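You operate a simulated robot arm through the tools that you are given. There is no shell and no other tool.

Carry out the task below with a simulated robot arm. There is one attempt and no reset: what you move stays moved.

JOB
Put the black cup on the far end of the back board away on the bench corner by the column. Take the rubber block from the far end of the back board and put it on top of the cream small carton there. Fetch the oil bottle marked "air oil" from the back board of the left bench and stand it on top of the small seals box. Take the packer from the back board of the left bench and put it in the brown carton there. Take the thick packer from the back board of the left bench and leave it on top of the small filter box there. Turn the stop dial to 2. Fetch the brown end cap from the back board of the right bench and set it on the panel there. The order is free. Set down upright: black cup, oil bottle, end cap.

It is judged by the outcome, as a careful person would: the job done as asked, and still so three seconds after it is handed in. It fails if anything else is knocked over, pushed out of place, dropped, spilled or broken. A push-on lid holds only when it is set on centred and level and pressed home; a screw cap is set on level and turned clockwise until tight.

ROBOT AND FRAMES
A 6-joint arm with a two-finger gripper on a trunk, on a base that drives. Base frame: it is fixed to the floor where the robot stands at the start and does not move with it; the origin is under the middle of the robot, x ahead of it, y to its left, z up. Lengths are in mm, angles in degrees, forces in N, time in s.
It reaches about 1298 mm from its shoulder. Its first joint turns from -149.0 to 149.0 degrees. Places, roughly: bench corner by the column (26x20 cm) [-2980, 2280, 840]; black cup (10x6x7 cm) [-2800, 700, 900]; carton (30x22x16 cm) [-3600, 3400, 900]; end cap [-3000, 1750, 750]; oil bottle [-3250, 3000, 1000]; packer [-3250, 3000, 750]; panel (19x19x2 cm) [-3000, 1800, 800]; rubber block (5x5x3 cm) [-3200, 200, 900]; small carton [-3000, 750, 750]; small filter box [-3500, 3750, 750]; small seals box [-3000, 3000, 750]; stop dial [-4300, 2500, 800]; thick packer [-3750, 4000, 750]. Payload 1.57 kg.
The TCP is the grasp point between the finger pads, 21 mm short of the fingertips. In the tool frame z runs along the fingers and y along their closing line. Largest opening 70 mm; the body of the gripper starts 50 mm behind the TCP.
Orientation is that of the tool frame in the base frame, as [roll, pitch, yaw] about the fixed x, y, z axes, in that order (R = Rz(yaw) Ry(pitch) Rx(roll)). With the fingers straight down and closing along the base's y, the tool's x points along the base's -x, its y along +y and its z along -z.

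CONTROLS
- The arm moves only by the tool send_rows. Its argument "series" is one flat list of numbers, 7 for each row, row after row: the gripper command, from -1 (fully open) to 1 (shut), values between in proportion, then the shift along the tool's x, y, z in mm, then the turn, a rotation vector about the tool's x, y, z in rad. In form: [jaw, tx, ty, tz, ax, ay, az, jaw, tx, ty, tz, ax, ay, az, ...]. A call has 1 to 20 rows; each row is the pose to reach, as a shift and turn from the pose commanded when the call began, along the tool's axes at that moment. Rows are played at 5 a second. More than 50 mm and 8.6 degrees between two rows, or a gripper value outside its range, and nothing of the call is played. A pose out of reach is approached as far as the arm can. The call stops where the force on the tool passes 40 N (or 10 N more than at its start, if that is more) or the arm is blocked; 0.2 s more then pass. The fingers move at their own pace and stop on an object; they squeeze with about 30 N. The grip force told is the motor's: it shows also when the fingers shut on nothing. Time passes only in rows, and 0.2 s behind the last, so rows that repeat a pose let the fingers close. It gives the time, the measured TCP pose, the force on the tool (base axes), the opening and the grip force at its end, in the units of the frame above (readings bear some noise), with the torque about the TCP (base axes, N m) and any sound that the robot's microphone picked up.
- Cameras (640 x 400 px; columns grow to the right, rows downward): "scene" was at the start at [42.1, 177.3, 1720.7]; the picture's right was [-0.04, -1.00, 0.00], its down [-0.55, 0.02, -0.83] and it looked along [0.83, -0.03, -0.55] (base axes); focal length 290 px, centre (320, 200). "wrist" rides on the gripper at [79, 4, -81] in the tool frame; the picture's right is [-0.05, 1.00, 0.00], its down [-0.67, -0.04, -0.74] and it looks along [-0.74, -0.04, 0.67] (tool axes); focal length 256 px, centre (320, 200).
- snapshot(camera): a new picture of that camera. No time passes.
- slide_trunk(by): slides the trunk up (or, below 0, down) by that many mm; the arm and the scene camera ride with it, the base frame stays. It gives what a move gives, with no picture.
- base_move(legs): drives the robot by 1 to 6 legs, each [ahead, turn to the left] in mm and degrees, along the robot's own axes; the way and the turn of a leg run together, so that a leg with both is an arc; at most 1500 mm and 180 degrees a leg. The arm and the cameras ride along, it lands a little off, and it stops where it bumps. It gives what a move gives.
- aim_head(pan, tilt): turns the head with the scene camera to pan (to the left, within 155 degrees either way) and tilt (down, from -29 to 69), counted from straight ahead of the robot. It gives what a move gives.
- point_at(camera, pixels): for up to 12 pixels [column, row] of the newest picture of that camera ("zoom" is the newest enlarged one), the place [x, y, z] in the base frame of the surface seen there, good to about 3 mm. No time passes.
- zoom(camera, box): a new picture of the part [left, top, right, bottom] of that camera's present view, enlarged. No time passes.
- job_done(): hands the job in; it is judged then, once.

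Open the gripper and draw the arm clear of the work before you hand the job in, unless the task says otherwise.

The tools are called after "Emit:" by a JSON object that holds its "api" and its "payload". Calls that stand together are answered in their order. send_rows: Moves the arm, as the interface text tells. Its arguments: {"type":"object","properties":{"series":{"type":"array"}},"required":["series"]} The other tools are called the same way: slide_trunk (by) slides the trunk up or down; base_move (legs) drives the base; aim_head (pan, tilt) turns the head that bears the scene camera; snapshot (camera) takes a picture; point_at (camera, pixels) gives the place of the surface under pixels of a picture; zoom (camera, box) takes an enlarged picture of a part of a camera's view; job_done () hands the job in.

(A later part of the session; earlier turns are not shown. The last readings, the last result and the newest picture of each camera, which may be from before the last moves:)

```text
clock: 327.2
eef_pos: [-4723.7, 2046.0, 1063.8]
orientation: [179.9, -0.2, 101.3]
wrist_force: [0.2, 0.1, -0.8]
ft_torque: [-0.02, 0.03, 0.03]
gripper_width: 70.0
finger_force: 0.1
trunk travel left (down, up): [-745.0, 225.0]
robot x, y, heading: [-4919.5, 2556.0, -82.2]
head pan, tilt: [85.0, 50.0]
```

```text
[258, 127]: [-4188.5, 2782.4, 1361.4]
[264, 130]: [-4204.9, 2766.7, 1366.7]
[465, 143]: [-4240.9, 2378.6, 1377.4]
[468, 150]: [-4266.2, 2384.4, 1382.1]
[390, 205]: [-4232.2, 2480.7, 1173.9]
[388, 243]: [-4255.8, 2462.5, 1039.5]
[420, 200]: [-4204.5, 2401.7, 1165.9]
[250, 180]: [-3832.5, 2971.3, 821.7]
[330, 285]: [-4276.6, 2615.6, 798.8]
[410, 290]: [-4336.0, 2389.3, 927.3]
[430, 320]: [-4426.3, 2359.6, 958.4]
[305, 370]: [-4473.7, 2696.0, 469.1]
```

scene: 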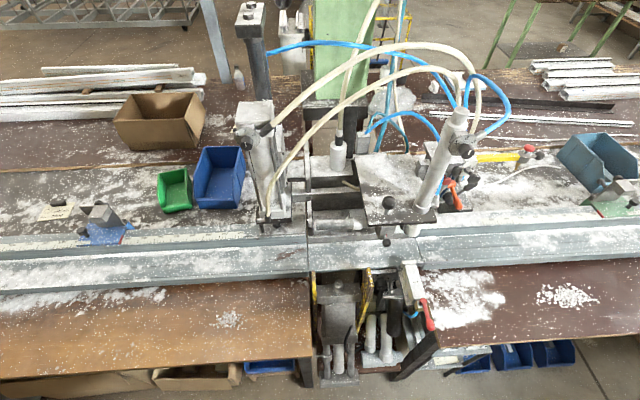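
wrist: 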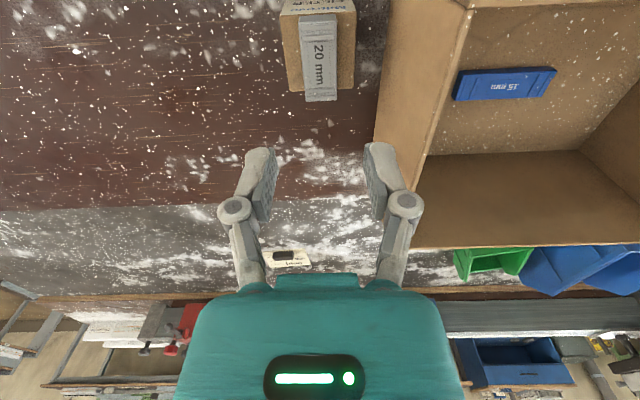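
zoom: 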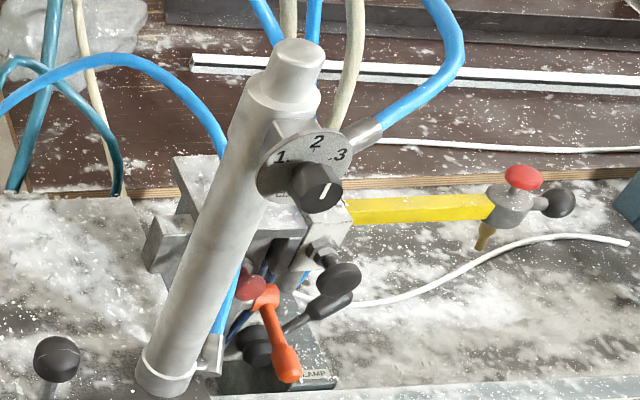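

Both dials are marked 1-2-3; I need their name labels, and also check for another dial lower at z≈800. I zoom tighter.

Emit:
{"api": "zoom", "payload": {"camera": "scene", "box": [245, 115, 277, 135]}}

Emit:
{"api": "zoom", "payload": {"camera": "scene", "box": [450, 130, 482, 160]}}

Emit:
{"api": "aim_head", "payload": {"pan": 90, "tilt": 65}}

Emit:
{"api": "snapshot", "payload": {"camera": "scene"}}

```text
16.00 times, centred on (261, 125) of scene
```

zoom: 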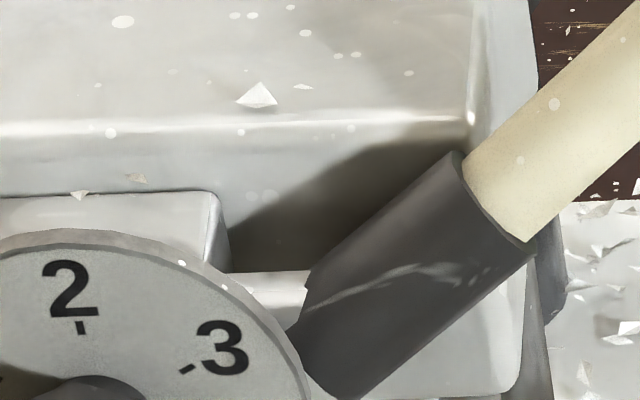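

```text
13.33 times, centred on (466, 145) of scene
```

zoom: 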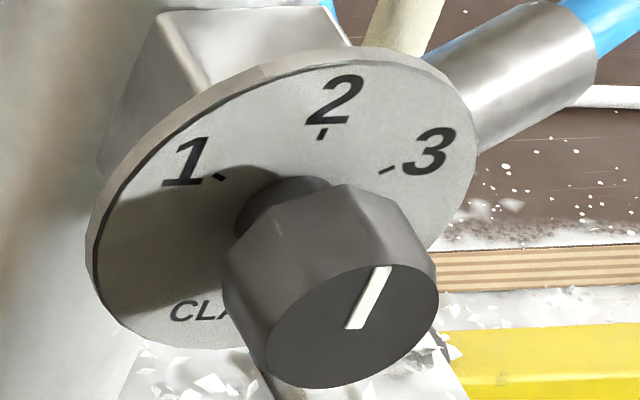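

```text
clock: 328.0
eef_pos: [-4723.8, 2047.3, 1063.2]
orientation: [179.8, -0.2, 101.2]
wrist_force: [0.5, -0.2, -0.6]
ft_torque: [-0.02, 0.03, -0.02]
gripper_width: 69.8
finger_force: 0.1
trunk travel left (down, up): [-745.0, 225.0]
robot x, y, heading: [-4920.3, 2555.1, -82.2]
head pan, tilt: [90.0, 65.0]
```

```text
taken
```

scene: 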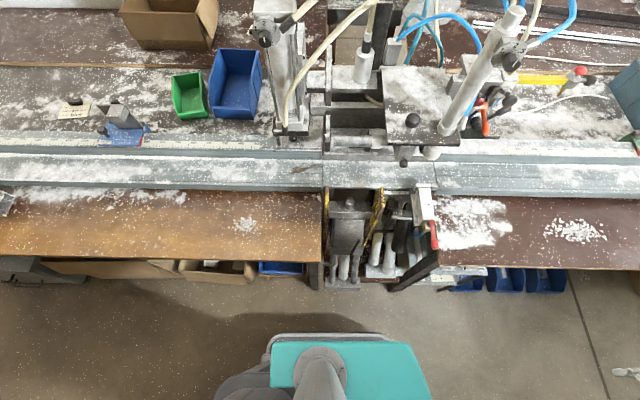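

The right dial reads "CLA…" (clamp), so not that one. I zoom on the lower mechanism near z≈800 and on the left dial again.

Emit:
{"api": "zoom", "payload": {"camera": "scene", "box": [310, 165, 450, 295]}}

Emit:
{"api": "zoom", "payload": {"camera": "scene", "box": [245, 15, 290, 60]}}

```text
3.08 times, centred on (380, 230) of scene
```

zoom: 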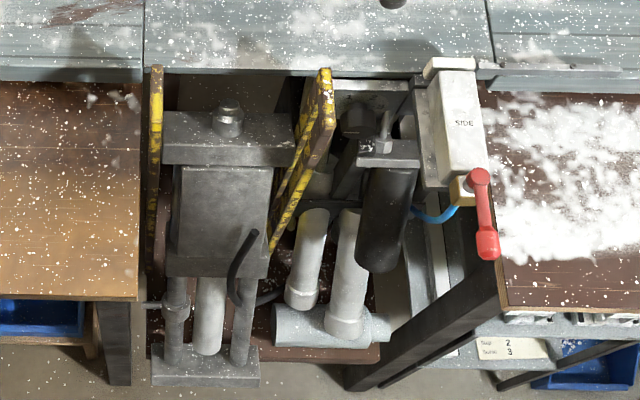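

```text
8.89 times, centred on (268, 38) of scene
```

zoom: 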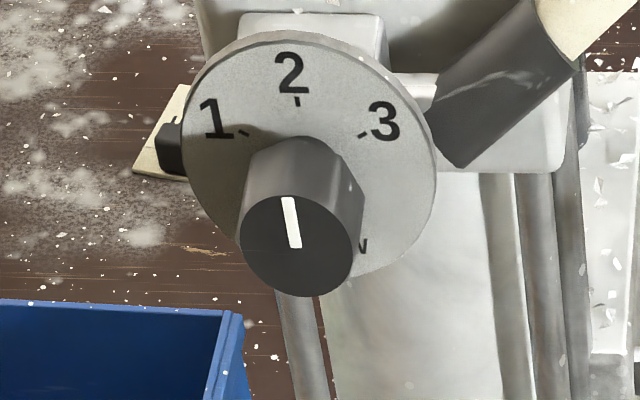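

There is a small card "…2 / …3" on a lower shelf near (430,280). I lower the trunk to view this lower area from a flatter angle.

Emit:
{"api": "slide_trunk", "payload": {"by": -400}}

Emit:
{"api": "aim_head", "payload": {"pan": 85, "tilt": 35}}

Emit:
{"api": "snapshot", "payload": {"camera": "scene"}}

```text
clock: 331.8
eef_pos: [-4724.1, 2047.6, 664.1]
orientation: [179.9, -0.3, 101.3]
wrist_force: [-0.4, -0.2, 0.1]
ft_torque: [0.0, 0.02, -0.01]
gripper_width: 69.8
finger_force: 0.0
trunk travel left (down, up): [-345.0, 625.0]
robot x, y, heading: [-4918.6, 2555.3, -82.3]
head pan, tilt: [90.0, 65.0]
```

```text
clock: 332.8
eef_pos: [-4724.7, 2047.3, 663.6]
orientation: [179.9, -0.1, 101.2]
wrist_force: [0.9, -0.5, 0.6]
ft_torque: [0.01, 0.0, -0.03]
gripper_width: 70.2
finger_force: 0.1
trunk travel left (down, up): [-345.0, 625.0]
robot x, y, heading: [-4920.6, 2557.9, -82.0]
head pan, tilt: [85.0, 35.0]
```

```text
taken
```

scene: 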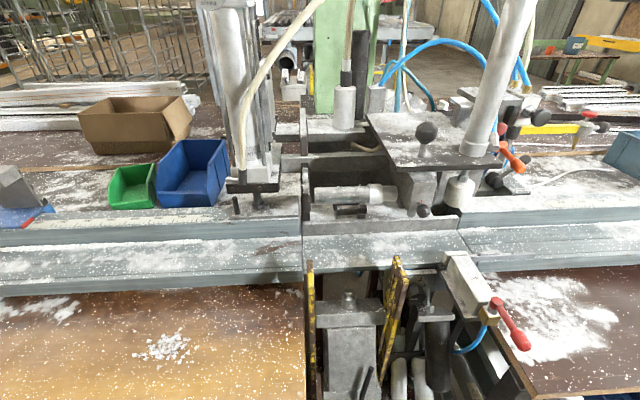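

I lower further to look below the bench top, toward the card and any dial around z≈800.

Emit:
{"api": "slide_trunk", "payload": {"by": -250}}

Emit:
{"api": "aim_head", "payload": {"pan": 85, "tilt": 25}}

Emit:
{"api": "snapshot", "payload": {"camera": "scene"}}

```text
clock: 335.3
eef_pos: [-4724.3, 2047.4, 413.7]
orientation: [179.9, -0.2, 101.3]
wrist_force: [0.5, 0.7, 0.6]
ft_torque: [-0.01, 0.01, 0.0]
gripper_width: 70.0
finger_force: 0.0
trunk travel left (down, up): [-95.0, 875.0]
robot x, y, heading: [-4924.7, 2558.2, -82.2]
head pan, tilt: [85.0, 35.0]
```

```text
clock: 336.1
eef_pos: [-4723.3, 2045.8, 413.9]
orientation: [179.8, -0.1, 101.3]
wrist_force: [0.8, -0.4, 0.0]
ft_torque: [0.0, 0.0, 0.01]
gripper_width: 70.0
finger_force: 0.1
trunk travel left (down, up): [-95.0, 875.0]
robot x, y, heading: [-4920.4, 2557.1, -82.2]
head pan, tilt: [85.0, 25.0]
```

```text
taken
```

scene: 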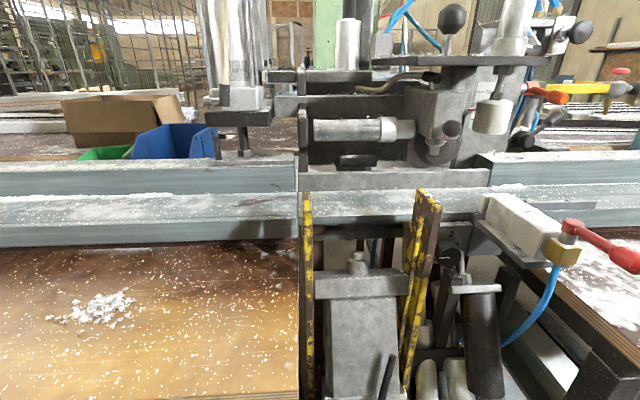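

I tilt down and pan toward the right bench's lower shelf.

Emit:
{"api": "aim_head", "payload": {"pan": 65, "tilt": 30}}

Emit:
{"api": "snapshot", "payload": {"camera": "scene"}}

Emit:
{"api": "zoom", "payload": {"camera": "scene", "box": [200, 150, 440, 350]}}

```text
clock: 336.9
eef_pos: [-4724.4, 2046.7, 414.2]
orientation: [179.9, -0.2, 101.3]
wrist_force: [-0.3, -0.7, 0.7]
ft_torque: [0.02, -0.03, 0.0]
gripper_width: 70.1
finger_force: 0.1
trunk travel left (down, up): [-95.0, 875.0]
robot x, y, heading: [-4922.2, 2555.7, -82.3]
head pan, tilt: [65.0, 30.0]
```

```text
taken
```

scene: 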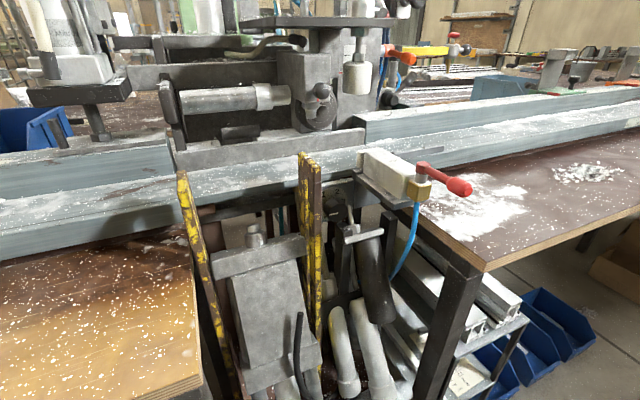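

```text
2.00 times, centred on (320, 250) of scene
```

zoom: 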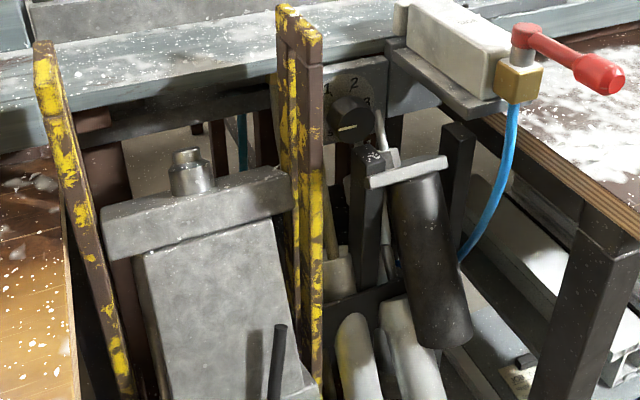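

A third dial is visible at (334,180), recessed under the rail behind the yellow bracket. I zoom in.

Emit:
{"api": "zoom", "payload": {"camera": "scene", "box": [310, 160, 374, 200]}}

Emit:
{"api": "point_at", "payload": {"camera": "zoom", "pixels": [[240, 150], [310, 110], [400, 150], [330, 250], [270, 260], [370, 240], [200, 150], [440, 200], [340, 200], [450, 330]]}}

```text
10.00 times, centred on (342, 180) of scene
```

zoom: 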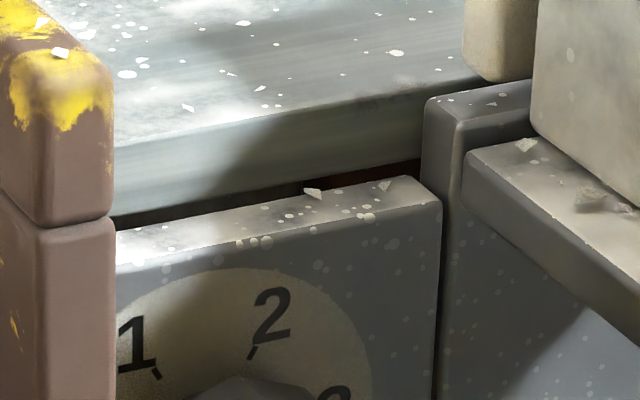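

```text
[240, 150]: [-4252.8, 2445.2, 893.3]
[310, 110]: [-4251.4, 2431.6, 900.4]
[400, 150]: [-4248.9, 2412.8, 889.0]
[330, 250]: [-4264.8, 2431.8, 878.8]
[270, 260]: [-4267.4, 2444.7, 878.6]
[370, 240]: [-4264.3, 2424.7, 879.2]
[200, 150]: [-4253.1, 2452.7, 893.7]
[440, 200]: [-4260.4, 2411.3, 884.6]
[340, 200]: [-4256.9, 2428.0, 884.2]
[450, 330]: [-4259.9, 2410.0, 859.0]
```

The dial is slightly lower; I zoom again on rows 180-230.

Emit:
{"api": "zoom", "payload": {"camera": "scene", "box": [310, 185, 374, 225]}}

Emit:
{"api": "point_at", "payload": {"camera": "zoom", "pixels": [[130, 100], [270, 60], [330, 150], [240, 200], [250, 160], [300, 230], [220, 230], [360, 110], [390, 60], [270, 280], [150, 200], [400, 250]]}}

```text
10.00 times, centred on (342, 205) of scene
```

zoom: 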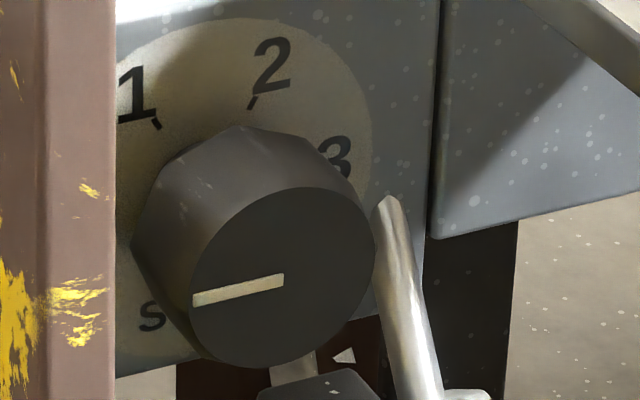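

```text
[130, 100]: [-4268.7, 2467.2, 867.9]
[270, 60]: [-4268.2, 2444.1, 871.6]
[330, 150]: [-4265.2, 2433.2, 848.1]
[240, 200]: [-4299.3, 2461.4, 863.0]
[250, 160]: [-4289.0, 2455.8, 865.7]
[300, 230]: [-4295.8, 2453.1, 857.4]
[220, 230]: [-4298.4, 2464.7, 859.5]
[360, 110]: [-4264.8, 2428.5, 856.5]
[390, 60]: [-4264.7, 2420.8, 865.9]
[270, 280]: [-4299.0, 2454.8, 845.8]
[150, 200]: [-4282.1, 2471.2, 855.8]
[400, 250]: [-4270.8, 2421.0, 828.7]
```

Found: this dial reads 1-2-3 and "S…" (STOP); its pointer line now points left, not at 2. I measure the knob and the obstacles around it.

Emit:
{"api": "point_at", "payload": {"camera": "zoom", "pixels": [[198, 299], [283, 279], [372, 240], [195, 330], [283, 190], [290, 362], [240, 130], [140, 230], [110, 200], [110, 330], [60, 100], [320, 370]]}}

Emit:
{"api": "point_at", "payload": {"camera": "scene", "pixels": [[302, 165], [315, 200], [316, 260], [320, 320], [368, 232], [372, 270], [380, 310], [395, 165], [385, 190], [352, 240], [455, 185], [262, 250]]}}

```text
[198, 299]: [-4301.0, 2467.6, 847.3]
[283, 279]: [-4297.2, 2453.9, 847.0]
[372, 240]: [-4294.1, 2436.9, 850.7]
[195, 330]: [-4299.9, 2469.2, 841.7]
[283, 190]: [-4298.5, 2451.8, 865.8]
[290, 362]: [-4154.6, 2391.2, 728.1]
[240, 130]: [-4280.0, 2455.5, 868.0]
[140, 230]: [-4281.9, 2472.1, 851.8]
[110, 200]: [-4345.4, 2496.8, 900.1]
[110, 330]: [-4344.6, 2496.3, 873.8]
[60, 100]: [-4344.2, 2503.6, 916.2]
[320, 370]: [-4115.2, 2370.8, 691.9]
```

```text
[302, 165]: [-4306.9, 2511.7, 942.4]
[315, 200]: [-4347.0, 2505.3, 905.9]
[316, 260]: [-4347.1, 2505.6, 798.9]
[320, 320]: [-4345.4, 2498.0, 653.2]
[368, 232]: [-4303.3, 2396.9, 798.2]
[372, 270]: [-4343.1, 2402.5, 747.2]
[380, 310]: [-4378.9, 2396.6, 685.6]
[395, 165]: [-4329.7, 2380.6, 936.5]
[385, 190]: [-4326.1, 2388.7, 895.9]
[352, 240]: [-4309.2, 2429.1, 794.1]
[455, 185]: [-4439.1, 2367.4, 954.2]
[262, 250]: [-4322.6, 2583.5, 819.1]
```

The knob: centre about y 2453, z 848, front face x≈-4298, ~36 mm wide; pointer at 9 o'clock. A yellow bracket stands 45 mm to its left and other parts to its right, so I'll approach horizontally. First I set the robot further back (to about x -5147) for reach.

Emit:
{"api": "base_move", "payload": {"legs": [[0, -84.2], [233, 0], [0, 84.2]]}}

Emit:
{"api": "aim_head", "payload": {"pan": 85, "tilt": 15}}

Emit:
{"api": "snapshot", "payload": {"camera": "scene"}}

```text
clock: 349.6
eef_pos: [-4958.3, 1992.6, 413.5]
orientation: [179.9, -0.3, 100.3]
wrist_force: [1.1, -0.3, 0.4]
ft_torque: [0.01, -0.03, 0.02]
gripper_width: 70.2
finger_force: 0.1
trunk travel left (down, up): [-95.0, 875.0]
robot x, y, heading: [-5151.8, 2506.1, -83.5]
head pan, tilt: [65.0, 30.0]
```

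```text
clock: 350.4
eef_pos: [-4960.4, 1991.2, 414.0]
orientation: [179.8, -0.3, 100.2]
wrist_force: [-0.6, -0.2, 1.2]
ft_torque: [-0.01, 0.0, -0.01]
gripper_width: 70.5
finger_force: 0.1
trunk travel left (down, up): [-95.0, 875.0]
robot x, y, heading: [-5154.5, 2505.7, -83.4]
head pan, tilt: [85.0, 15.0]
```

```text
taken
```

scene: 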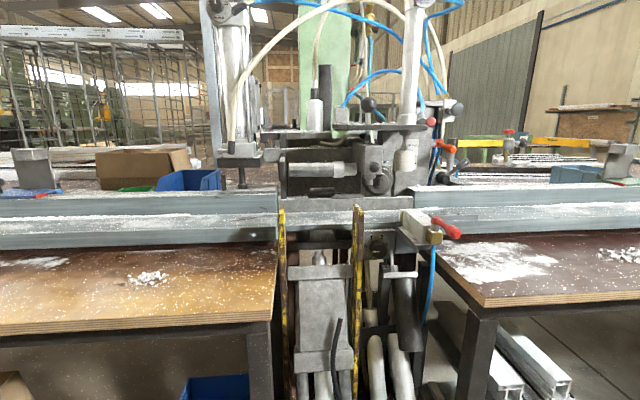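

Nearly frontal view now; the dial is at about (378,247). I zoom in for a square view of its numbers and pointer.

Emit:
{"api": "zoom", "payload": {"camera": "scene", "box": [355, 230, 411, 265]}}

Emit:
{"api": "zoom", "payload": {"camera": "scene", "box": [270, 190, 480, 330]}}

```text
11.43 times, centred on (383, 248) of scene
```

zoom: 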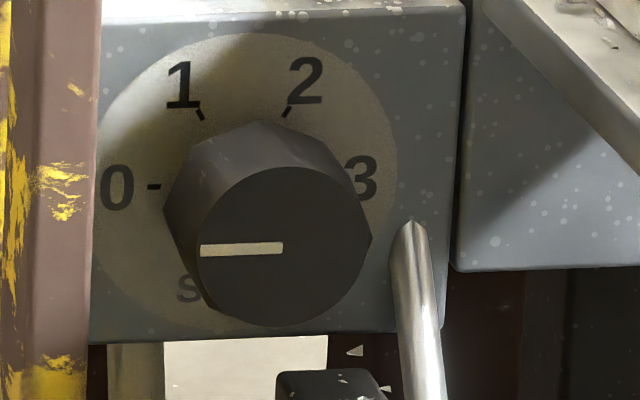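

```text
2.86 times, centred on (375, 260) of scene
```

zoom: 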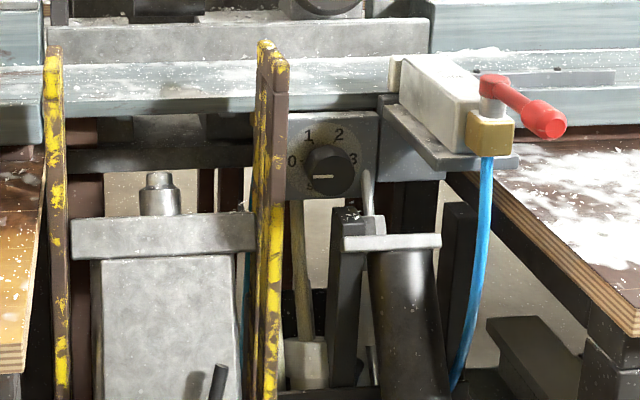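

The frontal view shows 0-1-2-3 at 9, 11, 1 and 3 o'clock; the pointer is at 0. So the knob must turn 120° clockwise. I measure the knob, the lever beside it, the bracket and hose accurately from here.

Emit:
{"api": "point_at", "payload": {"camera": "zoom", "pixels": [[331, 168], [285, 160], [375, 190], [370, 205], [395, 243], [352, 215], [400, 290], [260, 60], [282, 120], [490, 140], [485, 200], [472, 330]]}}

Emit:
{"api": "zoom", "payload": {"camera": "scene", "box": [355, 230, 411, 265]}}

Emit:
{"api": "point_at", "payload": {"camera": "zoom", "pixels": [[285, 247], [205, 250], [370, 240], [285, 172], [285, 322], [412, 228], [420, 300], [98, 200], [300, 375], [350, 180], [116, 187], [286, 112]]}}

```text
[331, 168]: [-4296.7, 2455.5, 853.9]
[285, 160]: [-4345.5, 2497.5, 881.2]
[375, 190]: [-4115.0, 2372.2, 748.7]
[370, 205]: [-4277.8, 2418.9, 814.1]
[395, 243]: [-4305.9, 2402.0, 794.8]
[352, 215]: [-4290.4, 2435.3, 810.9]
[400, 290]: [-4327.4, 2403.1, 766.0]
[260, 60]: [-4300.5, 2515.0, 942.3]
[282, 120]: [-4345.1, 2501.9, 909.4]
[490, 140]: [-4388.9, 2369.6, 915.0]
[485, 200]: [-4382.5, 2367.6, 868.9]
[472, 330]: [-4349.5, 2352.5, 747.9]
```

```text
11.43 times, centred on (383, 248) of scene
```

zoom: 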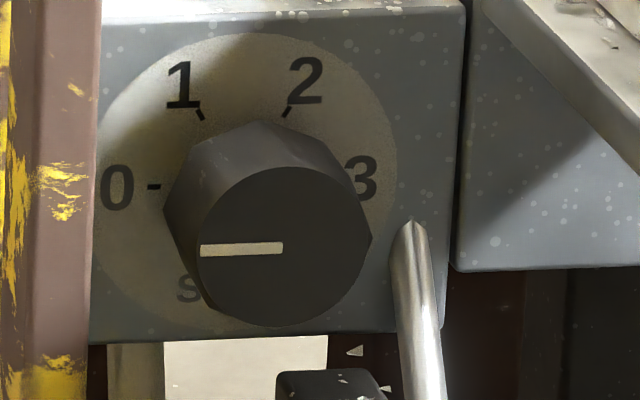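

```text
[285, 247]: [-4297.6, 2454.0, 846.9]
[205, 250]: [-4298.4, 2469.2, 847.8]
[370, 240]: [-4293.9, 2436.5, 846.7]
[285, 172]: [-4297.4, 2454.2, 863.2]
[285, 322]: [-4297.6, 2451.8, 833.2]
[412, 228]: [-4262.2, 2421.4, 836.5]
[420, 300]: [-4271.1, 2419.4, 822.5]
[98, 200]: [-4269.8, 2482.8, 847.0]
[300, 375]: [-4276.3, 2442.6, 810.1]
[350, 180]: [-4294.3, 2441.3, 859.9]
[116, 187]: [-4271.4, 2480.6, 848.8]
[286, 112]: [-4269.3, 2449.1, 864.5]
```

The knob axis points along (0.992,0.124), knob ~33 mm in diameter, front face x≈-4297.6 at (y 2453.5, z 848). I raise the trunk so a horizontal gripper would sit near z 848, and sweep the beam to face the dial.

Emit:
{"api": "slide_trunk", "payload": {"by": 234}}

Emit:
{"api": "send_rows", "payload": {"series": [-1, 13.5, 45.4, 0, 0, 0, -0.1167, -1, 28.6, 89.6, 0, 0, 0, -0.2334, -1, 47.7, 132.2, 0, 0, 0, -0.3501, -1, 70.8, 172.9, 0, 0, 0, -0.4668, -1, 97.7, 211.1, 0, 0, 0, -0.5835, -1, 127.9, 246.8, 0, 0, 0, -0.7002, -1, 161.4, 279.3, 0, 0, 0, -0.8169, -1, 197.8, 308.6, 0, 0, 0, -0.9336, -1, 236.8, 334.3, 0, 0, 0, -1.0503, -1, 278.1, 356.3, 0, 0, 0, -1.167, -1, 321.2, 374.2, 0, 0, 0, -1.2837, -1, 365.9, 388, 0, 0, 0, -1.4004, -1, 406.5, 396.8, 0, 0, 0, -1.517]}}

Emit:
{"api": "snapshot", "payload": {"camera": "wrist"}}

Emit:
{"api": "snapshot", "payload": {"camera": "scene"}}

```text
clock: 352.9
eef_pos: [-4959.1, 1991.2, 648.5]
orientation: [179.8, -0.2, 100.3]
wrist_force: [-0.8, 0.1, 0.1]
ft_torque: [0.01, 0.01, 0.03]
gripper_width: 70.1
finger_force: 0.1
trunk travel left (down, up): [-329.0, 641.0]
robot x, y, heading: [-5154.5, 2505.2, -83.5]
head pan, tilt: [85.0, 15.0]
```

```text
clock: 355.7
eef_pos: [-4640.4, 2461.8, 647.8]
orientation: [179.8, 0.1, -172.7]
wrist_force: [-0.4, 0.6, 0.7]
ft_torque: [0.01, -0.01, 0.01]
gripper_width: 70.1
finger_force: 0.1
out of reach, approached as far as the arm can: row 11, 12
trunk travel left (down, up): [-329.0, 641.0]
robot x, y, heading: [-5153.3, 2506.2, -83.6]
head pan, tilt: [85.0, 15.0]
```

```text
taken
```

wrist: 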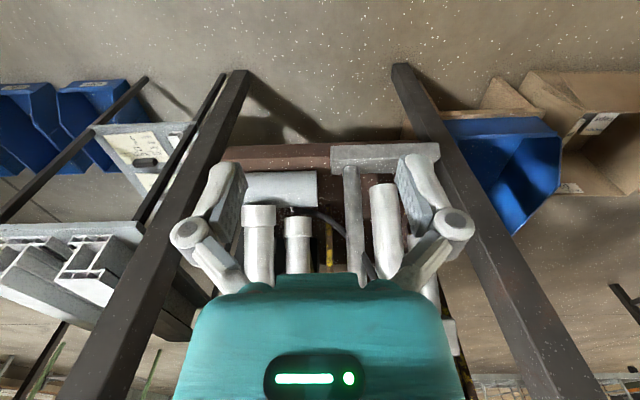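

```text
taken
```

scene: 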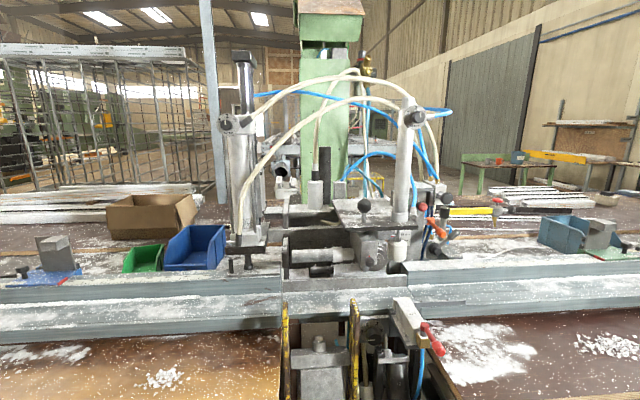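

The gripper hangs in the gap facing the mechanism. I test pitching the gripper forward by 24.5° and see how the pose responds.

Emit:
{"api": "send_rows", "payload": {"series": [-1, -28.5, 0, -2, 0, -0.1428, 0, -1, -56.3, 0, -8.1, 0, -0.2855, 0, -1, -83.1, 0, -18.1, 0, -0.4283, 0, -1, -83.1, 0, -18.1, 0, -0.4283, 0]}}

```text
clock: 356.7
eef_pos: [-4557.6, 2471.9, 665.1]
orientation: [179.7, 24.7, -173.0]
wrist_force: [0.1, -0.6, -0.6]
ft_torque: [-0.01, 0.02, 0.0]
gripper_width: 70.1
finger_force: 0.0
out of reach, approached as far as the arm can: row 2, 3, 4
trunk travel left (down, up): [-329.0, 641.0]
robot x, y, heading: [-5153.2, 2508.6, -83.5]
head pan, tilt: [85.0, 15.0]
```

Pitching works (wrist-to-TCP about 194 mm). I continue to horizontal, step by step.

Emit:
{"api": "send_rows", "payload": {"series": [-1, -27.6, 0, -2.0, 0, -0.1428, 0, -1, -54.6, 0, -7.9, 0, -0.2855, 0, -1, -80.6, 0, -17.5, 0, -0.4283, 0, -1, -104.9, 0, -30.8, 0, -0.5711, 0, -1, -104.9, 0, -30.8, 0, -0.5711, 0]}}

Emit:
{"api": "snapshot", "payload": {"camera": "wrist"}}

Emit:
{"api": "snapshot", "payload": {"camera": "scene"}}

```text
clock: 357.9
eef_pos: [-4475.9, 2483.2, 734.2]
orientation: [179.6, 57.4, -173.1]
wrist_force: [-0.3, -0.1, -0.1]
ft_torque: [0.01, 0.01, -0.02]
gripper_width: 69.9
finger_force: 0.0
trunk travel left (down, up): [-329.0, 641.0]
robot x, y, heading: [-5153.9, 2502.9, -83.6]
head pan, tilt: [85.0, 15.0]
```

```text
taken
```

wrist: 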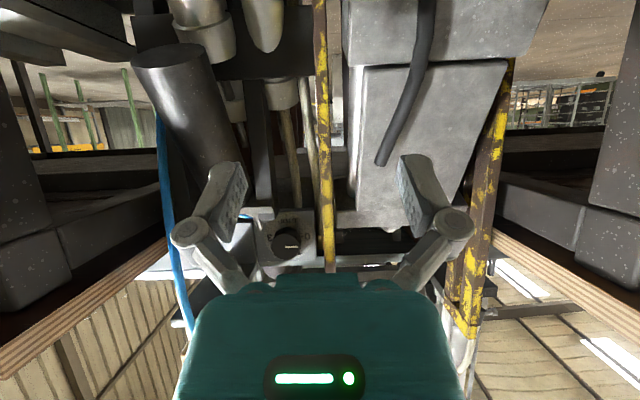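

```text
taken
```

scene: 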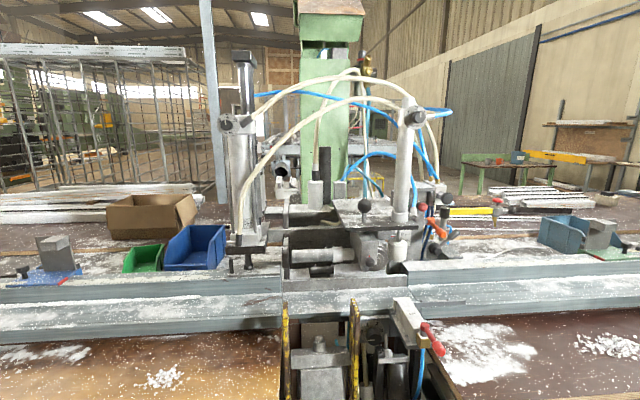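

The dial is visible at (287,240) in the (inverted) wrist view. I complete the pitch to 90°.

Emit:
{"api": "send_rows", "payload": {"series": [-1, -27.5, 0, -2.0, 0, -0.1422, 0, -1, -54.4, 0, -7.8, 0, -0.2845, 0, -1, -80.3, 0, -17.4, 0, -0.4267, 0, -1, -104.5, 0, -30.6, 0, -0.569, 0, -1, -104.5, 0, -30.6, 0, -0.569, 0]}}

Emit:
{"api": "snapshot", "payload": {"camera": "wrist"}}

Emit:
{"api": "snapshot", "payload": {"camera": "scene"}}

```text
clock: 359.1
eef_pos: [-4445.4, 2485.9, 833.5]
orientation: [-53.7, 89.9, -46.4]
wrist_force: [1.0, -0.6, -0.6]
ft_torque: [0.02, -0.01, 0.01]
gripper_width: 69.9
finger_force: 0.1
out of reach, approached as far as the arm can: row 2, 3, 4, 5
trunk travel left (down, up): [-329.0, 641.0]
robot x, y, heading: [-5155.4, 2501.3, -83.6]
head pan, tilt: [85.0, 15.0]
```

```text
taken
```

wrist: 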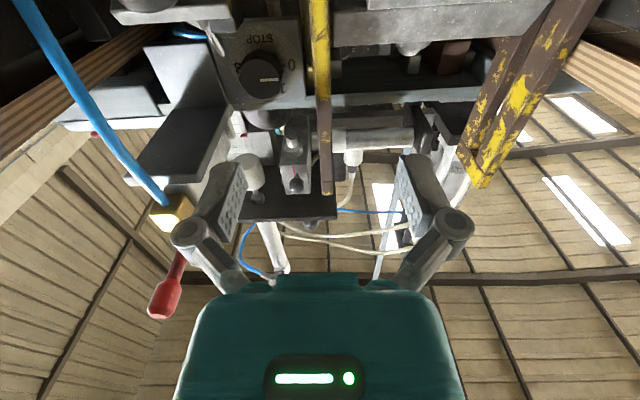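

```text
taken
```

scene: 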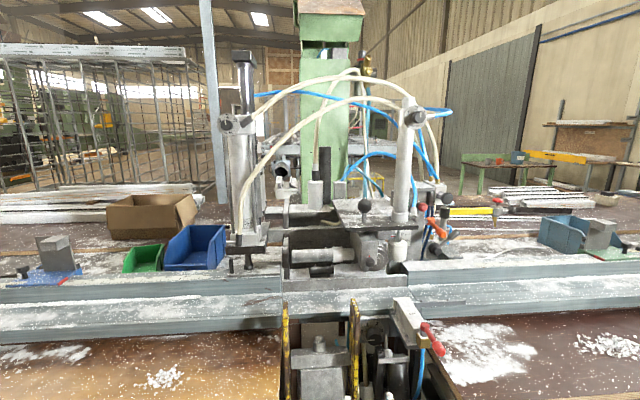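

The gripper is horizontal, TCP (-4445,2486,833.5). The dial appears at (262,75). I measure it with the wrist camera for alignment.

Emit:
{"api": "zoom", "payload": {"camera": "wrist", "box": [210, 20, 338, 140]}}

Emit:
{"api": "point_at", "payload": {"camera": "zoom", "pixels": [[255, 190], [175, 190], [335, 190], [260, 120], [260, 250], [310, 195], [380, 230], [150, 150], [450, 150], [440, 300], [90, 60]]}}

```text
3.33 times, centred on (274, 80) of wrist
```

zoom: 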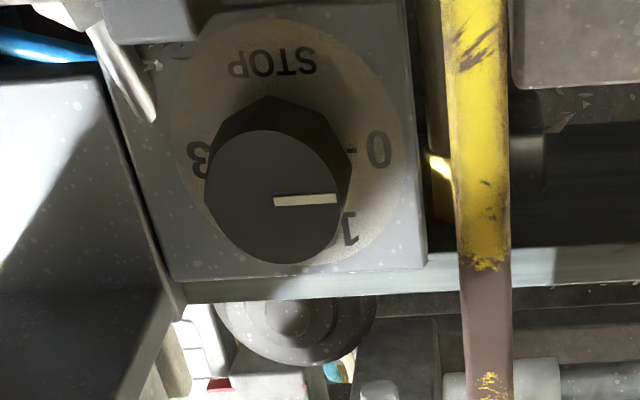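

```text
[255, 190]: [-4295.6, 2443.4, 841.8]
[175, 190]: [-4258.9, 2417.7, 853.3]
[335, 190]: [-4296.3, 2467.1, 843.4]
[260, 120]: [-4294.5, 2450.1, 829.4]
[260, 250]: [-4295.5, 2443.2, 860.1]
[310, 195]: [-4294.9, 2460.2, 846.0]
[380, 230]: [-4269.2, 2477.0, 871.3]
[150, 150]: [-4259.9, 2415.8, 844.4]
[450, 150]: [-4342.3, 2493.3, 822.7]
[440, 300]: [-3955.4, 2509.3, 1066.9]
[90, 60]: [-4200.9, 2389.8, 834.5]
```

I measure the knob face's edges and centre more finely.

Emit:
{"api": "point_at", "payload": {"camera": "zoom", "pixels": [[274, 197], [209, 195], [340, 190], [270, 134], [285, 260], [240, 140], [310, 255], [225, 240], [325, 150]]}}

```text
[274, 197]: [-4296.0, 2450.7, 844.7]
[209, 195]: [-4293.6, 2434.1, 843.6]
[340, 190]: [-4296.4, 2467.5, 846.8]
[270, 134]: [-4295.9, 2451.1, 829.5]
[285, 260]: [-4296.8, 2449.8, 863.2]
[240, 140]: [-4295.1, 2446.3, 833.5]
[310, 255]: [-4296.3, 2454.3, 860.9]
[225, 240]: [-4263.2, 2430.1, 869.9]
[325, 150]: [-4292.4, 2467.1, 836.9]
```

Knob face centre ≈ (-4297,2452,847). I narrow the fingers to ~46 mm, shift sideways onto the knob's axis, and raise the trunk 13.5 mm.

Emit:
{"api": "send_rows", "payload": {"series": [-0.31, 0, -26, 0, 0, 0, 0, -0.31, 0, -52, 0, 0, 0, 0, -0.31, 0, -52, 0, 0, 0, 0]}}

Emit:
{"api": "slide_trunk", "payload": {"by": 13.5}}

Emit:
{"api": "snapshot", "payload": {"camera": "wrist"}}

```text
clock: 359.9
eef_pos: [-4439.3, 2434.6, 834.2]
orientation: [83.2, 89.9, 90.4]
wrist_force: [0.5, 0.8, 0.0]
ft_torque: [0.02, -0.01, 0.02]
gripper_width: 45.8
finger_force: 0.1
trunk travel left (down, up): [-329.0, 641.0]
robot x, y, heading: [-5154.0, 2504.8, -83.3]
head pan, tilt: [85.0, 15.0]
```

```text
clock: 360.5
eef_pos: [-4440.3, 2435.1, 848.0]
orientation: [84.3, 89.9, 91.5]
wrist_force: [0.0, -0.6, 0.5]
ft_torque: [0.04, -0.01, -0.04]
gripper_width: 45.9
finger_force: 0.2
trunk travel left (down, up): [-342.0, 628.0]
robot x, y, heading: [-5155.0, 2502.7, -83.6]
head pan, tilt: [85.0, 15.0]
```

```text
taken
```

wrist: 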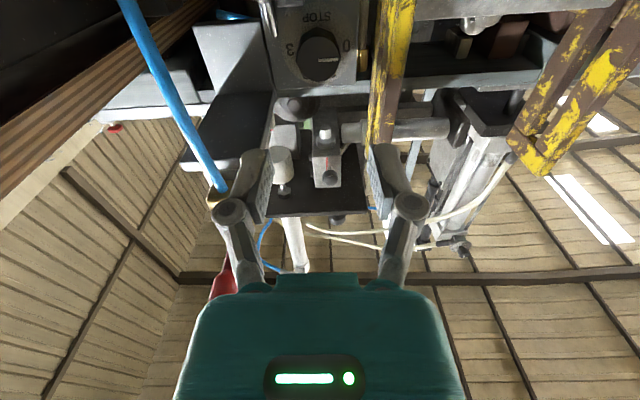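

The knob is now at col 319. I re-measure it from this close, straight view.

Emit:
{"api": "zoom", "payload": {"camera": "wrist", "box": [270, 5, 370, 105]}}

Emit:
{"api": "point_at", "payload": {"camera": "zoom", "pixels": [[310, 190], [240, 195], [385, 190], [315, 130], [315, 255], [265, 145], [365, 240], [320, 195]]}}

```text
4.00 times, centred on (320, 55) of wrist
```

zoom: 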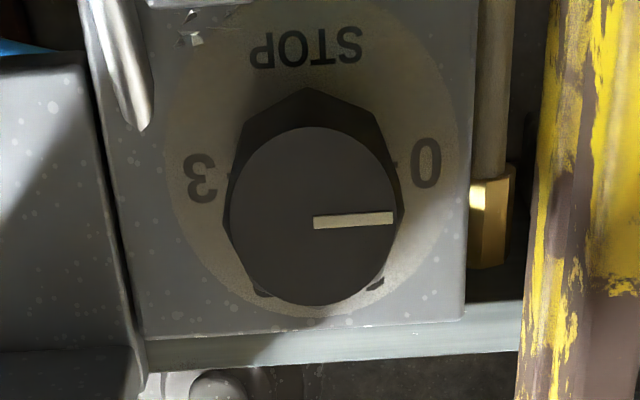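

```text
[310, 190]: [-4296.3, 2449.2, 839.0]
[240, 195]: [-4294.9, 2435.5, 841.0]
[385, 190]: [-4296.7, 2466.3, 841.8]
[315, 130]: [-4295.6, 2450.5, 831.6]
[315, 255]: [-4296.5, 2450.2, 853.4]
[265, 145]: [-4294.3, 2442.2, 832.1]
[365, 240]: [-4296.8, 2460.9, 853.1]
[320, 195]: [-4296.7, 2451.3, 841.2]
```

Knob centre relative to the axis is off only ~1.6 mm in y and ~2 mm in z. I correct, and pre-turn the gripper -35° about its axis for the first stroke.

Emit:
{"api": "send_rows", "payload": {"series": [-0.31, 0, -1.5, 0, 0, 0, -0.1222, -0.31, 0, -1.5, 0, 0, 0, -0.2443, -0.31, 0, -1.5, 0, 0, 0, -0.3665, -0.31, 0, -1.5, 0, 0, 0, -0.4887, -0.31, 0, -1.5, 0, 0, 0, -0.6109, -0.31, 0, -1.5, 0, 0, 0, -0.6109]}}

Emit:
{"api": "slide_trunk", "payload": {"by": -1.5}}

Emit:
{"api": "snapshot", "payload": {"camera": "wrist"}}

```text
clock: 361.9
eef_pos: [-4438.5, 2433.0, 848.5]
orientation: [-89.9, 55.1, -82.8]
wrist_force: [0.7, 0.7, 0.8]
ft_torque: [0.05, -0.03, 0.0]
gripper_width: 46.0
finger_force: 0.1
trunk travel left (down, up): [-342.0, 628.0]
robot x, y, heading: [-5154.9, 2505.6, -83.4]
head pan, tilt: [85.0, 15.0]
```

```text
clock: 362.4
eef_pos: [-4439.1, 2432.4, 846.5]
orientation: [-90.0, 55.2, -82.8]
wrist_force: [0.2, 0.8, 0.2]
ft_torque: [-0.02, 0.01, 0.0]
gripper_width: 45.8
finger_force: 0.0
trunk travel left (down, up): [-341.0, 629.0]
robot x, y, heading: [-5152.6, 2504.1, -83.3]
head pan, tilt: [85.0, 15.0]
```

```text
taken
```

wrist: 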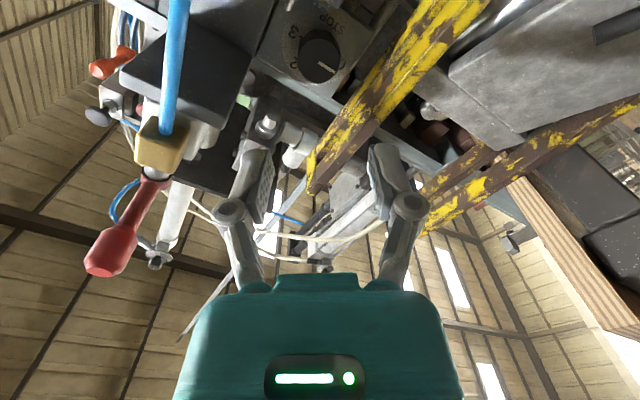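

Roll works and the knob stays centred. I advance 95 mm along the axis and look.

Emit:
{"api": "send_rows", "payload": {"series": [-0.31, 0, 0, 20, 0, 0, 0, -0.31, 0, 0, 40, 0, 0, 0, -0.31, 0, 0, 60, 0, 0, 0, -0.31, 0, 0, 80, 0, 0, 0, -0.31, 0, 0, 95, 0, 0, 0, -0.31, 0, 0, 95, 0, 0, 0]}}

Emit:
{"api": "snapshot", "payload": {"camera": "wrist"}}

Emit:
{"api": "snapshot", "payload": {"camera": "scene"}}

```text
clock: 363.8
eef_pos: [-4344.8, 2444.4, 845.8]
orientation: [-90.1, 55.2, -82.9]
wrist_force: [0.0, -0.6, -0.3]
ft_torque: [-0.03, -0.03, -0.01]
gripper_width: 45.8
finger_force: 0.0
trunk travel left (down, up): [-341.0, 629.0]
robot x, y, heading: [-5153.5, 2506.0, -83.2]
head pan, tilt: [85.0, 15.0]
```

```text
taken
```

wrist: 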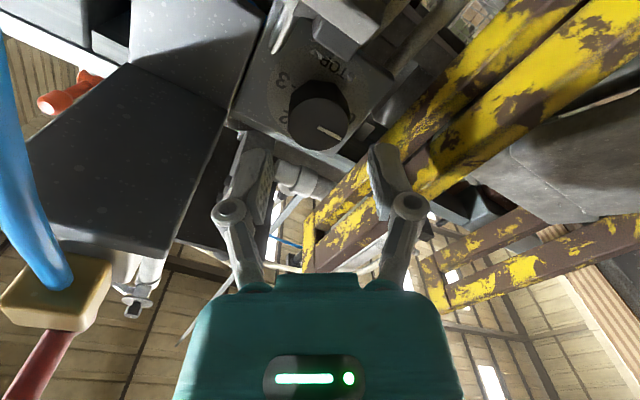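

```text
taken
```

scene: 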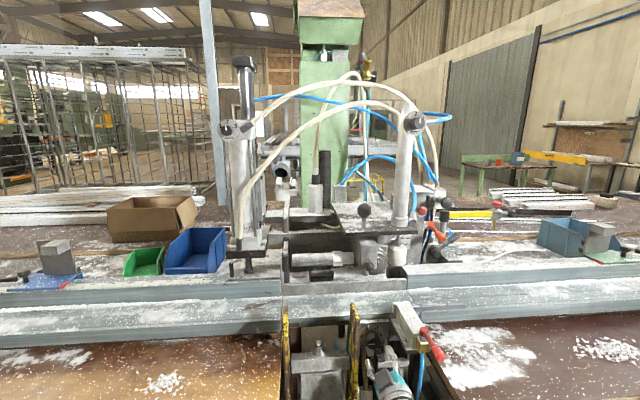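

The knob is centred between the fingers at (320,122). I advance another 47 mm gently.

Emit:
{"api": "send_rows", "payload": {"series": [-0.31, 0, 0, 12, 0, 0, 0, -0.31, 0, 0, 24, 0, 0, 0, -0.31, 0, 0, 36, 0, 0, 0, -0.31, 0, 0, 47, 0, 0, 0, -0.31, 0, 0, 47, 0, 0, 0]}}

Emit:
{"api": "snapshot", "payload": {"camera": "wrist"}}

```text
clock: 365.0
eef_pos: [-4299.2, 2451.2, 846.1]
orientation: [-90.1, 55.3, -82.8]
wrist_force: [0.9, 0.2, -0.4]
ft_torque: [0.01, -0.02, -0.01]
gripper_width: 45.6
finger_force: 0.0
trunk travel left (down, up): [-341.0, 629.0]
robot x, y, heading: [-5156.1, 2500.4, -83.4]
head pan, tilt: [85.0, 15.0]
```

```text
taken
```

wrist: 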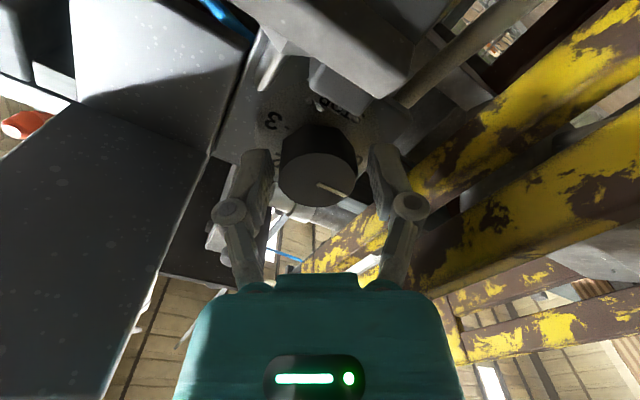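

In position without contact. I close on the knob.

Emit:
{"api": "send_rows", "payload": {"series": [-0.1, 0, 0, 0, 0, 0, 0, 0.2, 0, 0, 0, 0, 0, 0, 0.4, 0, 0, 0, 0, 0, 0, 0.4, 0, 0, 0, 0, 0, 0]}}

Emit:
{"api": "snapshot", "payload": {"camera": "wrist"}}

```text
clock: 366.0
eef_pos: [-4299.0, 2449.4, 845.2]
orientation: [-89.8, 55.2, -82.9]
wrist_force: [2.7, -9.3, 8.0]
ft_torque: [-0.01, 0.43, -0.69]
gripper_width: 37.4
finger_force: 32.1
trunk travel left (down, up): [-341.0, 629.0]
robot x, y, heading: [-5152.8, 2504.0, -83.6]
head pan, tilt: [85.0, 15.0]
```

```text
taken
```

wrist: 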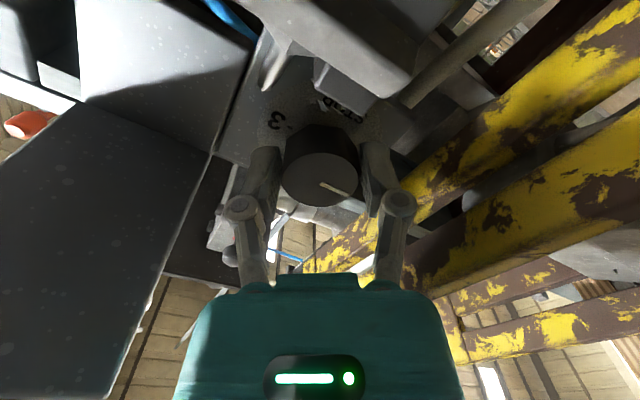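

Gripped at 37 mm but with a ~12 N side load toward tool −y: slightly off-centre. I relieve it by shifting 1 mm that way while gripping.

Emit:
{"api": "send_rows", "payload": {"series": [0.4, 0, -0.6, 0, 0, 0, 0, 0.4, 0, -1.2, 0, 0, 0, 0, 0.5, 0, -1.2, 0, 0, 0, 0]}}

```text
clock: 366.8
eef_pos: [-4298.9, 2450.3, 846.4]
orientation: [-89.8, 55.3, -82.6]
wrist_force: [1.7, -6.6, 4.6]
ft_torque: [0.04, -0.01, -0.41]
gripper_width: 37.4
finger_force: 32.1
trunk travel left (down, up): [-341.0, 629.0]
robot x, y, heading: [-5157.1, 2501.1, -83.6]
head pan, tilt: [85.0, 15.0]
```

Side load fell to 8 N; a further 1.2 mm.

Emit:
{"api": "send_rows", "payload": {"series": [0.5, 0, -0.8, 0, 0, 0, 0, 0.5, 0, -1.6, 0, 0, 0, 0, 0.5, 0, -1.6, 0, 0, 0, 0]}}

```text
clock: 367.6
eef_pos: [-4297.5, 2450.1, 845.8]
orientation: [-89.7, 55.1, -82.4]
wrist_force: [-5.2, 3.2, -5.1]
ft_torque: [0.0, -0.07, 0.05]
gripper_width: 37.2
finger_force: 32.4
trunk travel left (down, up): [-341.0, 629.0]
robot x, y, heading: [-5155.3, 2504.9, -83.5]
head pan, tilt: [85.0, 15.0]
```

Nearly centred now. I turn clockwise 40° (five rows of 8°).

Emit:
{"api": "send_rows", "payload": {"series": [0.5, 0, 0.5, 0, 0, 0, 0, 0.5, 0, 0.5, 0, 0, 0, 0.1396, 0.5, 0, 0.5, 0, 0, 0, 0.2793, 0.5, 0, 0.5, 0, 0, 0, 0.4189, 0.5, 0, 0.5, 0, 0, 0, 0.5585, 0.5, 0, 0.5, 0, 0, 0, 0.6981, 0.5, 0, 0.5, 0, 0, 0, 0.6981]}}

Emit:
{"api": "snapshot", "payload": {"camera": "wrist"}}

```text
clock: 369.2
eef_pos: [-4297.6, 2449.5, 846.0]
orientation: [88.8, 84.9, 96.0]
wrist_force: [-16.2, 15.5, -14.1]
ft_torque: [-0.05, 0.23, 0.46]
gripper_width: 37.4
finger_force: 32.1
trunk travel left (down, up): [-341.0, 629.0]
robot x, y, heading: [-5153.5, 2505.2, -83.7]
head pan, tilt: [85.0, 15.0]
```

```text
taken
```

wrist: 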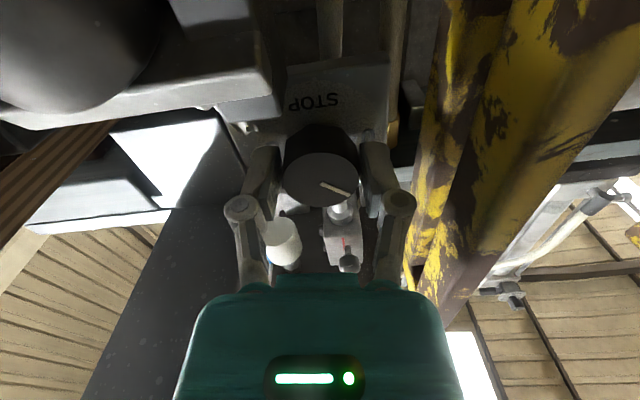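

The knob turned with the gripper. I zoom to check the pointer angle and whether it slipped.

Emit:
{"api": "zoom", "payload": {"camera": "wrist", "box": [256, 70, 384, 230]}}

Emit:
{"api": "point_at", "payload": {"camera": "wrist", "pixels": [[322, 183], [346, 192], [335, 188], [290, 180], [355, 180], [320, 200]]}}

```text
2.50 times, centred on (320, 150) of wrist
```

zoom: 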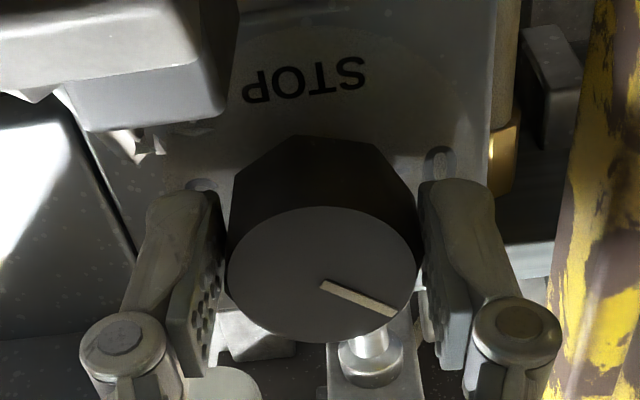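

```text
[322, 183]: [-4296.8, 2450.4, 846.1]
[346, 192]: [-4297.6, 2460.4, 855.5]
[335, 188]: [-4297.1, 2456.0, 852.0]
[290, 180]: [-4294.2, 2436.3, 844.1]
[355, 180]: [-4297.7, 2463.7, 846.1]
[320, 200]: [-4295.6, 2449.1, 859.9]
```

The pointer is now about 40° up from the left (≈ -50°). I release, turn back 40°, re-grip and repeat.

Emit:
{"api": "send_rows", "payload": {"series": [0.0, 0, 0, 0, 0, 0, 0, -0.31, 0, 0, 0, 0, 0, 0, -0.31, 0, 0, 0, 0, 0, 0, -0.31, 0, 0, 0, 0, 0, -0.1396, -0.31, 0, 0, 0, 0, 0, -0.2793, -0.31, 0, 0, 0, 0, 0, -0.4189, -0.31, 0, 0, 0, 0, 0, -0.5585, -0.31, 0, 0, 0, 0, 0, -0.6981, -0.31, 0, 0, 0, 0, 0, -0.6981]}}

Emit:
{"api": "zoom", "payload": {"camera": "wrist", "box": [256, 70, 384, 230]}}

```text
clock: 371.2
eef_pos: [-4298.7, 2449.6, 846.3]
orientation: [-89.8, 55.1, -82.6]
wrist_force: [0.4, 0.0, 0.0]
ft_torque: [0.04, -0.02, -0.01]
gripper_width: 46.0
finger_force: 0.0
trunk travel left (down, up): [-341.0, 629.0]
robot x, y, heading: [-5153.4, 2504.0, -83.5]
head pan, tilt: [85.0, 15.0]
```

```text
2.50 times, centred on (320, 150) of wrist
```

zoom: 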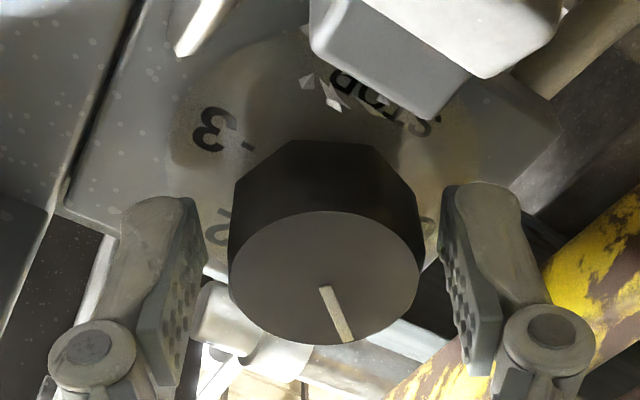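

Pointer moved relative to the gripper as expected. I grip again and check the side load.

Emit:
{"api": "send_rows", "payload": {"series": [-0.1, 0, 0, 0, 0, 0, 0, 0.2, 0, 0, 0, 0, 0, 0, 0.4, 0, 0, 0, 0, 0, 0, 0.5, 0, 0, 0, 0, 0, 0]}}

```text
clock: 372.2
eef_pos: [-4298.2, 2449.1, 845.4]
orientation: [-89.9, 55.3, -82.6]
wrist_force: [-2.4, 4.6, -3.4]
ft_torque: [0.03, -0.19, 0.35]
gripper_width: 37.6
finger_force: 32.0
trunk travel left (down, up): [-341.0, 629.0]
robot x, y, heading: [-5149.9, 2502.7, -83.2]
head pan, tilt: [85.0, 15.0]
```

Small side load; I shift ~1 mm along tool y, back off 1 mm, and turn another 40° clockwise.

Emit:
{"api": "send_rows", "payload": {"series": [0.5, 0, 1.0, -0.5, 0, 0, 0, 0.5, 0, 1.0, -1, 0, 0, 0.1396, 0.5, 0, 1.0, -1, 0, 0, 0.2793, 0.5, 0, 1.0, -1, 0, 0, 0.4189, 0.5, 0, 1.0, -1, 0, 0, 0.5585, 0.5, 0, 1.0, -1, 0, 0, 0.6981, 0.5, 0, 1.0, -1, 0, 0, 0.6981]}}

Emit:
{"api": "snapshot", "payload": {"camera": "wrist"}}

Emit:
{"api": "zoom", "payload": {"camera": "wrist", "box": [256, 70, 384, 230]}}

Emit:
{"api": "point_at", "payload": {"camera": "zoom", "pixels": [[322, 285], [330, 290], [335, 330], [325, 310], [345, 335], [230, 275], [415, 275], [320, 335]]}}

```text
clock: 373.8
eef_pos: [-4299.3, 2451.6, 845.2]
orientation: [89.4, 84.6, 96.7]
wrist_force: [15.9, 11.2, 4.5]
ft_torque: [0.0, -0.09, 0.2]
gripper_width: 37.2
finger_force: 31.8
trunk travel left (down, up): [-341.0, 629.0]
robot x, y, heading: [-5152.9, 2503.5, -83.7]
head pan, tilt: [85.0, 15.0]
```

```text
taken
```

wrist: 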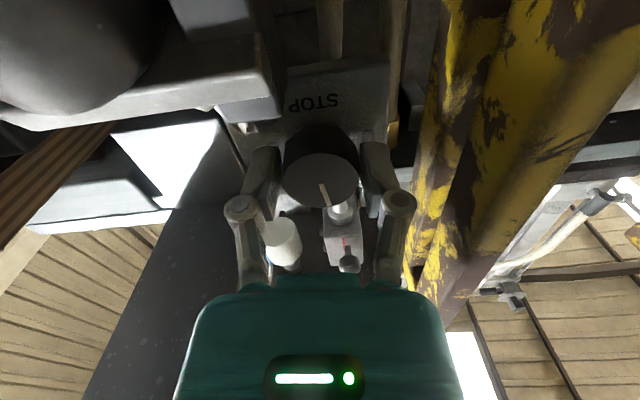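

```text
2.50 times, centred on (320, 150) of wrist
```

zoom: 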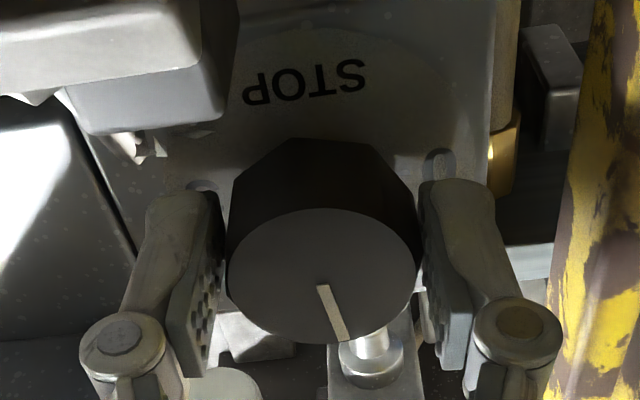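

```text
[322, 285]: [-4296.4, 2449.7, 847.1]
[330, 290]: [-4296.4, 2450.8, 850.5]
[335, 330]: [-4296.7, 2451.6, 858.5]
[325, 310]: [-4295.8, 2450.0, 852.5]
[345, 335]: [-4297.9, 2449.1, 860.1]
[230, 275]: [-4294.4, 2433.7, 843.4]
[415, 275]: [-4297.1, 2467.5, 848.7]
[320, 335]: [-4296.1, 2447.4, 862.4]
```

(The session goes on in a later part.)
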